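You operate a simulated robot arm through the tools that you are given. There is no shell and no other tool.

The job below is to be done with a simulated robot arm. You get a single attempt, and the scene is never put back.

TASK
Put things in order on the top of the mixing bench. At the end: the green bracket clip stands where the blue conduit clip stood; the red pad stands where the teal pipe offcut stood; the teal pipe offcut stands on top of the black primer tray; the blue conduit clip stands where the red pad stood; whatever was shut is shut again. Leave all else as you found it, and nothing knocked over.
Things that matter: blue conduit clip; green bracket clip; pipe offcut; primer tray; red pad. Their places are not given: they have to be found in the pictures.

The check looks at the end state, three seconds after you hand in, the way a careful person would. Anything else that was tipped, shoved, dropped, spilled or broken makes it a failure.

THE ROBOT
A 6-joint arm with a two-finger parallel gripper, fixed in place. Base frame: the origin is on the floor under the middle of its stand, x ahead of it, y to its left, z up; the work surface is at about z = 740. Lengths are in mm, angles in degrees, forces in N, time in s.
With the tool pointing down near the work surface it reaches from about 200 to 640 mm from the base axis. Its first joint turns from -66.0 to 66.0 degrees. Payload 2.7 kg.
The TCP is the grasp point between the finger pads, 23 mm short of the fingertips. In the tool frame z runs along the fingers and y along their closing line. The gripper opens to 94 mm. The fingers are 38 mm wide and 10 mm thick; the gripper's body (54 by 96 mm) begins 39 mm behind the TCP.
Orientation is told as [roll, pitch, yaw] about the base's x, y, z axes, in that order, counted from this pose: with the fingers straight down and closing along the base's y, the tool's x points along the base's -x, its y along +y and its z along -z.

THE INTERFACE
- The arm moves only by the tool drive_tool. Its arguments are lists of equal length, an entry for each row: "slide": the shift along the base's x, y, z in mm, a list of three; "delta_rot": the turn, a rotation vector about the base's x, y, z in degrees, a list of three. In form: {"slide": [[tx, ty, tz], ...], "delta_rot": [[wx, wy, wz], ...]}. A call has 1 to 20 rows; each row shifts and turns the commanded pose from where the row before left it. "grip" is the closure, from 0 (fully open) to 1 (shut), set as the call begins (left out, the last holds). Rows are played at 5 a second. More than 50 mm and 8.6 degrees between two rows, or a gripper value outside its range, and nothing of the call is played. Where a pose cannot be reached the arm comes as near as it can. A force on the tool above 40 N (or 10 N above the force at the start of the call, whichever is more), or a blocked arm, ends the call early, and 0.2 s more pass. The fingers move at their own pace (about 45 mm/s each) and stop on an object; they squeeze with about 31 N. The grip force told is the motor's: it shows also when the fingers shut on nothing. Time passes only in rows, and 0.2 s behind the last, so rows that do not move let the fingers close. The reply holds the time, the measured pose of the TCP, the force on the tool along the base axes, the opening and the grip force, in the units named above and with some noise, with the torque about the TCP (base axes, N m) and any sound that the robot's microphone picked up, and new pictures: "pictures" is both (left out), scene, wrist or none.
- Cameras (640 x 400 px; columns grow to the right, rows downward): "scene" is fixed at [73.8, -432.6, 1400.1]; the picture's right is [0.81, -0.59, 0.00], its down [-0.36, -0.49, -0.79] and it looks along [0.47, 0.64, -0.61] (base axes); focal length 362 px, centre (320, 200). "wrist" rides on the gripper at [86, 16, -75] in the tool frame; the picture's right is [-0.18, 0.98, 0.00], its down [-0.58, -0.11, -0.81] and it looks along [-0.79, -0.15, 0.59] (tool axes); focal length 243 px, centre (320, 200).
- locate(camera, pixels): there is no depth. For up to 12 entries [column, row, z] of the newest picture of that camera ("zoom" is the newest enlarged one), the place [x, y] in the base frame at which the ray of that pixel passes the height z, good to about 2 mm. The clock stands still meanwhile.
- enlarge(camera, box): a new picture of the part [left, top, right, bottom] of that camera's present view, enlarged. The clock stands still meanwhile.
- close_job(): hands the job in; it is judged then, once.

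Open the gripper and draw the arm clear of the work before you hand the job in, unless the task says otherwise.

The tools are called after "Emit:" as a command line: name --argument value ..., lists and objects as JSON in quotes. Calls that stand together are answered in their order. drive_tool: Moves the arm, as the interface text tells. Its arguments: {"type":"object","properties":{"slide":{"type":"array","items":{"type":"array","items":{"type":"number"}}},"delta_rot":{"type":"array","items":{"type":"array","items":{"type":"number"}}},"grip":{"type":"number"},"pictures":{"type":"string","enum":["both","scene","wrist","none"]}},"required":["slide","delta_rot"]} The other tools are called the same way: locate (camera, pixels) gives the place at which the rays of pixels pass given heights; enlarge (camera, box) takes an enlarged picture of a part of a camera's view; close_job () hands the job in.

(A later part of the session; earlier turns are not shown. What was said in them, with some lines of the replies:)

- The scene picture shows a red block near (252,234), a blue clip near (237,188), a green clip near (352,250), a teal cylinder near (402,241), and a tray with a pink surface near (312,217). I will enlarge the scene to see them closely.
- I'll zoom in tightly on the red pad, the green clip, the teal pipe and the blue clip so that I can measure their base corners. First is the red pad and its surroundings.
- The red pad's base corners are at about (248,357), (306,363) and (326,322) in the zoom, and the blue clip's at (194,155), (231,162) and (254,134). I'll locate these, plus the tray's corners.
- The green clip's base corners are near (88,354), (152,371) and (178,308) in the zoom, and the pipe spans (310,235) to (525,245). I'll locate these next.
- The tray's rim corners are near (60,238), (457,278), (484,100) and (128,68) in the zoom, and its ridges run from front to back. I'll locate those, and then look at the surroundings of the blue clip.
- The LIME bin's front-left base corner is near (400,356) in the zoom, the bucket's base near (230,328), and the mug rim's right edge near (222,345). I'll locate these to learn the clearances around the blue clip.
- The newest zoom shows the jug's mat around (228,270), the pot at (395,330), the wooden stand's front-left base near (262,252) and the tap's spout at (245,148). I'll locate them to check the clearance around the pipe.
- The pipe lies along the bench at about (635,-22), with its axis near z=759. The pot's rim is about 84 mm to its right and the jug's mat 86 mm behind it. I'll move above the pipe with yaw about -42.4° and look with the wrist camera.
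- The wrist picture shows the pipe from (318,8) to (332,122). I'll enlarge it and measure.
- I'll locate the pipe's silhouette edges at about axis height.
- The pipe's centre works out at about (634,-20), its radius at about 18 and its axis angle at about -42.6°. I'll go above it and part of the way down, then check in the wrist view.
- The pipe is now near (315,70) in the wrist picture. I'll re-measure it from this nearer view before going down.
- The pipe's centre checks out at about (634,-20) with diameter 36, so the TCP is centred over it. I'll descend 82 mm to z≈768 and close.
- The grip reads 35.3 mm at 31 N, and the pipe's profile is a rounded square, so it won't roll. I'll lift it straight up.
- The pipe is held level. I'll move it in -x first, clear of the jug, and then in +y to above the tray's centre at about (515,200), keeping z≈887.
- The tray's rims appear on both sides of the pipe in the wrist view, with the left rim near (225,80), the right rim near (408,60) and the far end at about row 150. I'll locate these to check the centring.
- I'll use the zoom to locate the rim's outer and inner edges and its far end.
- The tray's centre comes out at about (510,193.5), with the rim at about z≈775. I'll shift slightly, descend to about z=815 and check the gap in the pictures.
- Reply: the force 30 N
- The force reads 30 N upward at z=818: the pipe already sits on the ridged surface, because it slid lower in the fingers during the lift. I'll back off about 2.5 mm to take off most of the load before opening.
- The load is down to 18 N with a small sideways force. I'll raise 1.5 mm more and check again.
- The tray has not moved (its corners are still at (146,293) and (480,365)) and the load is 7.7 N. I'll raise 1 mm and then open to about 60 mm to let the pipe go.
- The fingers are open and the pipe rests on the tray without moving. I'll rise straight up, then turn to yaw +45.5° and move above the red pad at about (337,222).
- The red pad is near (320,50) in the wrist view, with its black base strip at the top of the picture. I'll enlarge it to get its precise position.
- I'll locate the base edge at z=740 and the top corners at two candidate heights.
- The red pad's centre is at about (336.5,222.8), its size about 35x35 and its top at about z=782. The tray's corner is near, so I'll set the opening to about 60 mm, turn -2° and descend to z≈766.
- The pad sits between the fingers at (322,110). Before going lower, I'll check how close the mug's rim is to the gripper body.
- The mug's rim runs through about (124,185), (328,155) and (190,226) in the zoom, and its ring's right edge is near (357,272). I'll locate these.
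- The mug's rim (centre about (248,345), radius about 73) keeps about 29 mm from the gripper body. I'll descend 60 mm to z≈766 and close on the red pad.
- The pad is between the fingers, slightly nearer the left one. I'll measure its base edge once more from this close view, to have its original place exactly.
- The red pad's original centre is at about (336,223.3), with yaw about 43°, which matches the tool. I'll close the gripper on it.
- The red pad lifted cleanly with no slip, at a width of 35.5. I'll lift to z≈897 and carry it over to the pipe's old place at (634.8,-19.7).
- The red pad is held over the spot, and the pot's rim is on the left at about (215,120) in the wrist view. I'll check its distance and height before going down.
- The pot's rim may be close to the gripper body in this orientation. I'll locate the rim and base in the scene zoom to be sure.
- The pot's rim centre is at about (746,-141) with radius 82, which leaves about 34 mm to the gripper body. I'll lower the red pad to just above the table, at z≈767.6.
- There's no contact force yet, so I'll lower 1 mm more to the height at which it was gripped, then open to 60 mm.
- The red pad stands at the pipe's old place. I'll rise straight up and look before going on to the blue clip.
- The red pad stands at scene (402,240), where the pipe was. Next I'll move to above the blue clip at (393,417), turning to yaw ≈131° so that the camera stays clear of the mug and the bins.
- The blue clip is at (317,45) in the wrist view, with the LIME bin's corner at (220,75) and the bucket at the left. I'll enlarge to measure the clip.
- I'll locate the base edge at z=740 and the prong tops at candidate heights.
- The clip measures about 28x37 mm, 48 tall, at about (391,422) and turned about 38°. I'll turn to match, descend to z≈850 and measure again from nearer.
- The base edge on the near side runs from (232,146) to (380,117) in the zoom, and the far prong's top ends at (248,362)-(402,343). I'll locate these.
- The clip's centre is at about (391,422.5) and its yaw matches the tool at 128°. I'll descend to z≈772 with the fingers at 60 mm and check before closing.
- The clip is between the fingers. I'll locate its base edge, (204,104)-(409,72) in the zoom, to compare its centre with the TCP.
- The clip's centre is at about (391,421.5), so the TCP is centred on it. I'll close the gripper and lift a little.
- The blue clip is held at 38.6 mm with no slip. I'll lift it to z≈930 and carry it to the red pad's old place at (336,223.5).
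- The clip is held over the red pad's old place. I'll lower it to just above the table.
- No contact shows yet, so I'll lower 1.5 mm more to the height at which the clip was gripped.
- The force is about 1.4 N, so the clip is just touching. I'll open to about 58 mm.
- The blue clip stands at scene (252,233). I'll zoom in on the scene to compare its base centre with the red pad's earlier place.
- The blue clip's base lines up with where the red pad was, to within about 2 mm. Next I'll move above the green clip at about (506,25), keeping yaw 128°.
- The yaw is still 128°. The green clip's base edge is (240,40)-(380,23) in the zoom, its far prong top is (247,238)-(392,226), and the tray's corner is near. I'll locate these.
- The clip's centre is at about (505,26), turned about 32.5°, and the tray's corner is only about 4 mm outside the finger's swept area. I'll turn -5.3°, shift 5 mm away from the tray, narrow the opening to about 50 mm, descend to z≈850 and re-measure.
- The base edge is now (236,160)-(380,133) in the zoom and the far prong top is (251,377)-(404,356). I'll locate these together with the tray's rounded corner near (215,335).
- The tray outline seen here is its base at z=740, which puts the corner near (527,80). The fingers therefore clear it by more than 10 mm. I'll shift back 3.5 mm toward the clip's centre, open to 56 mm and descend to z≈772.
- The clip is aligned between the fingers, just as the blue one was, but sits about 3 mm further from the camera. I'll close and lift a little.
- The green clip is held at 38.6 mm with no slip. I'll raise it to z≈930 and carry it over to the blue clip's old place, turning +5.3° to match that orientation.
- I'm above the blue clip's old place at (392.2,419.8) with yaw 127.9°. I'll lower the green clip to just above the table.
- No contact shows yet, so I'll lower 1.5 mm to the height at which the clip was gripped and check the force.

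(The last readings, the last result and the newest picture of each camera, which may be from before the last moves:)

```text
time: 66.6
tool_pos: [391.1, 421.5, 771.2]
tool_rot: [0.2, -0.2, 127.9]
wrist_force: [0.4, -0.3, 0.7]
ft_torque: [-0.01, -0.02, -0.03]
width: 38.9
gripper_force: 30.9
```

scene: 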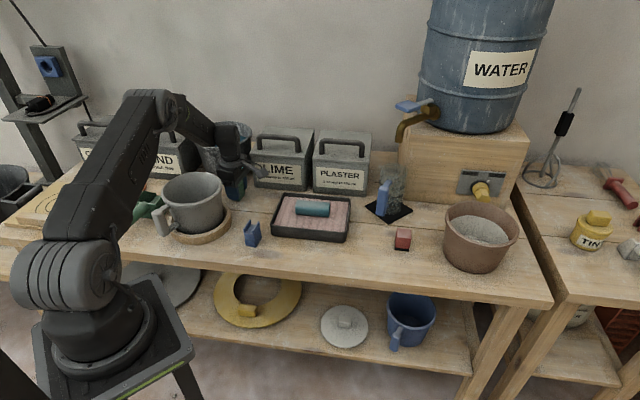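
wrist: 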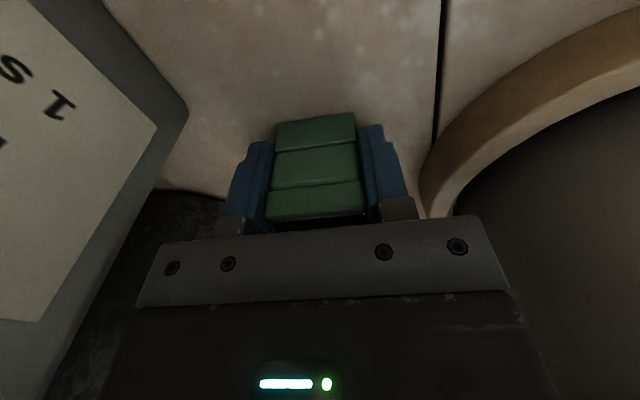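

The clip is at its gripping height and touching lightly. I'll open to about 56 mm and then rise straight up.

Emit:
drive_tool --slide '[[0, 0, 0], [0, 0, 0], [0, 0, 0], [0, 0, 0]]' --delta_rot '[[0, 0, 0], [0, 0, 0], [0, 0, 0], [0, 0, 0]]' --grip 0.4 --pictures "wrist"

Emit:
drive_tool --slide '[[0, 0, 8], [0, 0, 15], [0, 0, 30], [0, 0, 35], [0, 0, 35], [0, 0, 37], [0, 0, 0]]' --delta_rot '[[0, 0, 0], [0, 0, 0], [0, 0, 0], [0, 0, 0], [0, 0, 0], [0, 0, 0], [0, 0, 0]]'

```text
time: 67.6
tool_pos: [391.5, 419.9, 771.8]
tool_rot: [0.0, 0.0, 127.8]
wrist_force: [0.4, -0.1, -0.2]
ft_torque: [-0.01, -0.02, 0.0]
width: 56.3
gripper_force: 0.1
```

wrist: 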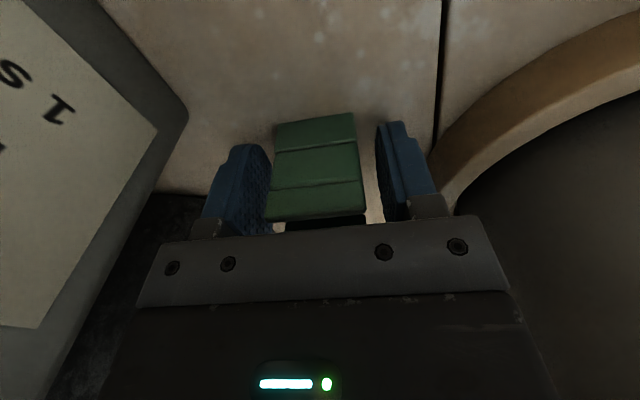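

```text
time: 69.2
tool_pos: [390.2, 419.1, 932.5]
tool_rot: [0.2, -0.1, 127.8]
wrist_force: [-0.5, 0.9, -0.2]
ft_torque: [0.02, -0.01, 0.01]
width: 56.4
gripper_force: 0.1
```

scene: 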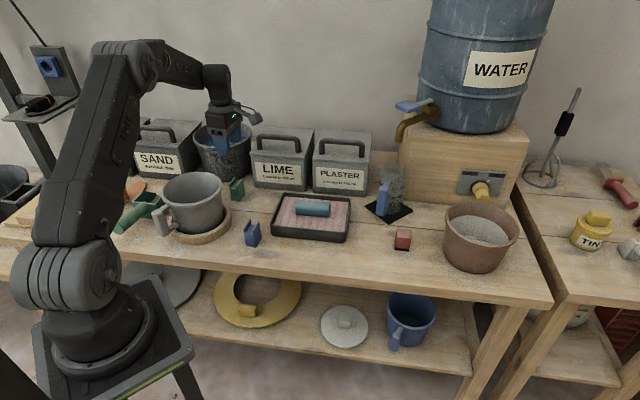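
wrist: 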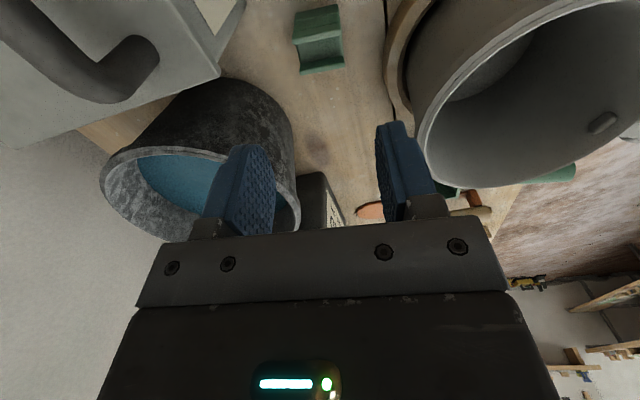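

The green clip stands at scene (236,188). I'll open the gripper fully, rise and move back to the starting pose, clear of the work, and then check everything.

Emit:
drive_tool --slide '[[0, 0, 20], [0, 0, 30], [0, 0, 28], [-5.6, -20.5, 0], [-5.6, -20.5, 0], [-5.6, -20.5, 0], [-5.6, -20.5, 0], [-5.6, -20.5, 0], [-5.6, -20.5, 0], [-5.6, -20.5, 0], [-5.6, -20.5, 0], [-5.6, -20.5, 0], [-5.6, -20.5, 0], [0, 0, 0]]' --delta_rot '[[0, 0, 0], [0, 0, 0], [0, 0, 0], [0, 0, -8], [0, 0, -8], [0, 0, -8], [0, 0, -8], [0, 0, -8], [0, 0, -8], [0, 0, -8], [0, 0, -8], [0, 0, -8], [0, 0, -8], [0, 0, 0]]' --grip 0.0

Emit:
enlarge --camera "scene" --box '[210, 150, 330, 255]'

Emit:
enlarge --camera "scene" --box '[260, 170, 440, 275]'

```text
time: 72.2
tool_pos: [335.3, 215.0, 1009.4]
tool_rot: [0.1, -0.1, 47.7]
wrist_force: [0.0, -0.2, 0.3]
ft_torque: [0.0, 0.0, -0.02]
width: 94.0
gripper_force: 0.0
```

scene: 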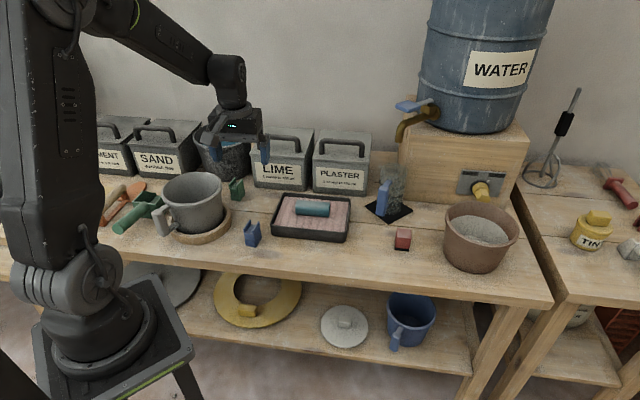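
wrist: 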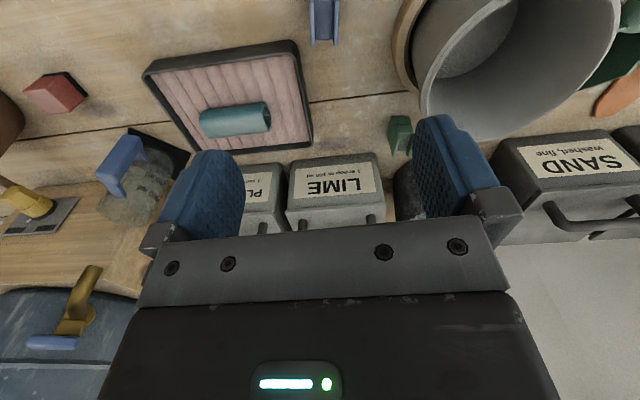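

```text
3.81 times, centred on (270, 202) of scene
```

zoom: 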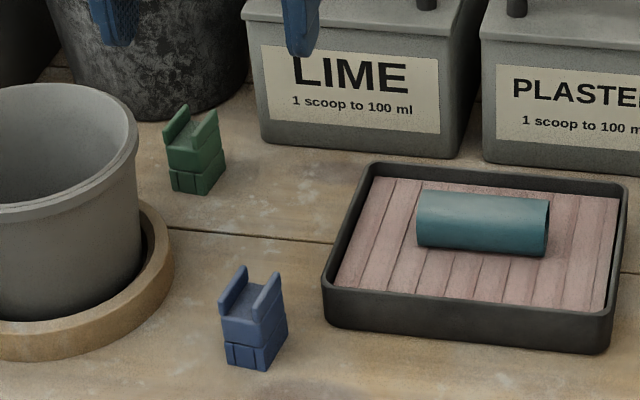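

```text
3.56 times, centred on (350, 222) of scene
```

zoom: 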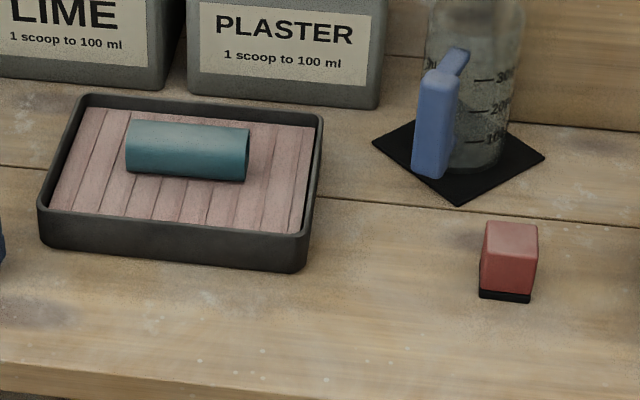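

Everything stands upright. I'll compare with the earlier zooms, using the same boxes, to check the exact positions of the green clip and the red pad.

Emit:
enlarge --camera "scene" --box '[335, 200, 435, 270]'

Emit:
enlarge --camera "scene" --box '[220, 165, 300, 255]'

Emit:
locate --camera "zoom" --pixels '[[193, 155, 740], [231, 162, 740], [254, 133, 740], [256, 356, 740], [302, 366, 740], [327, 322, 740]]'

```text
5.71 times, centred on (385, 235) of scene
```

zoom: 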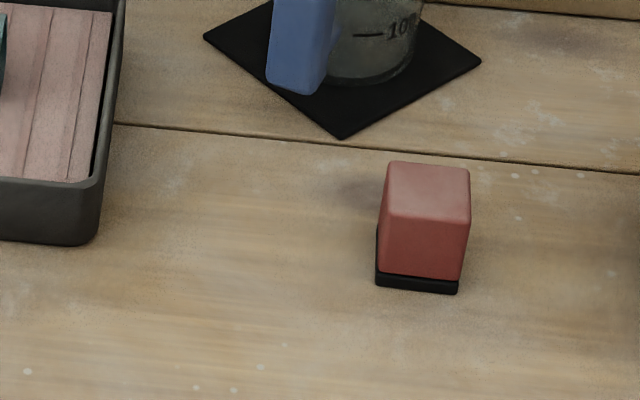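

```text
4.44 times, centred on (260, 210) of scene
```

zoom: 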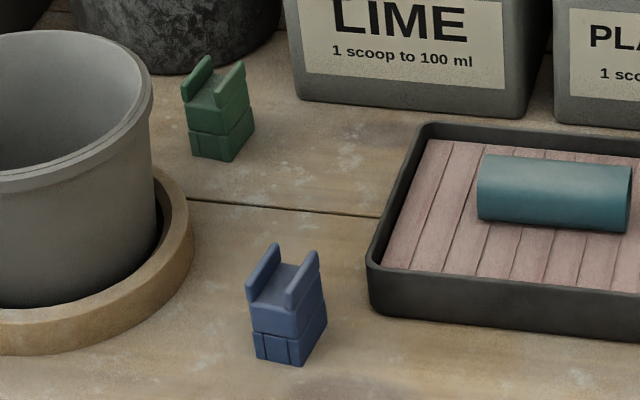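

```text
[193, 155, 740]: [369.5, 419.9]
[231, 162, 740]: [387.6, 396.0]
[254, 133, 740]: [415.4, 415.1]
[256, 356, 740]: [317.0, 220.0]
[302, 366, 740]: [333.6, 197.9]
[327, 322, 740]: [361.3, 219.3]
```

The green clip overlays the blue clip's old outline, the blue clip is within about 2 mm of the red pad's place, and the red pad is centred where the pipe was. The pipe lies on the tray, the tray, jug, mug and bins look unmoved, and nothing had to be opened. The gripper is open and clear of the work, so I'll hand the job in.

Emit:
close_job

```text
The job is handed in.
```

The job is handed in, and all four things are in their new places on the mixing bench. I don't have the check's verdict. In the last pictures everything stood upright.

| Thing | Where it is now | How close |
|---|---|---|
| Teal pipe offcut | Lying near the middle of the black primer tray | At rest, as it lay before |
| Red pad | Where the pipe offcut stood | Put down on the pipe's measured centre, good to about 2 mm |
| Blue conduit clip | Where the red pad stood | About 2 mm off |
| Green bracket clip | Where the blue clip stood | Matches the blue clip's old outline |

- **Pressure on the tray:** the pipe slid about 20 mm down in the fingers when I lifted it, so it met the tray earlier than planned and pressed on it with about 30 N. I backed off before letting go, and the tray did not move.
- **Everything else:** the mug, jug, bins and pot look as they were. I opened nothing, so nothing needed shutting. The arm finished with its gripper open, about 220 mm above the things on the bench.
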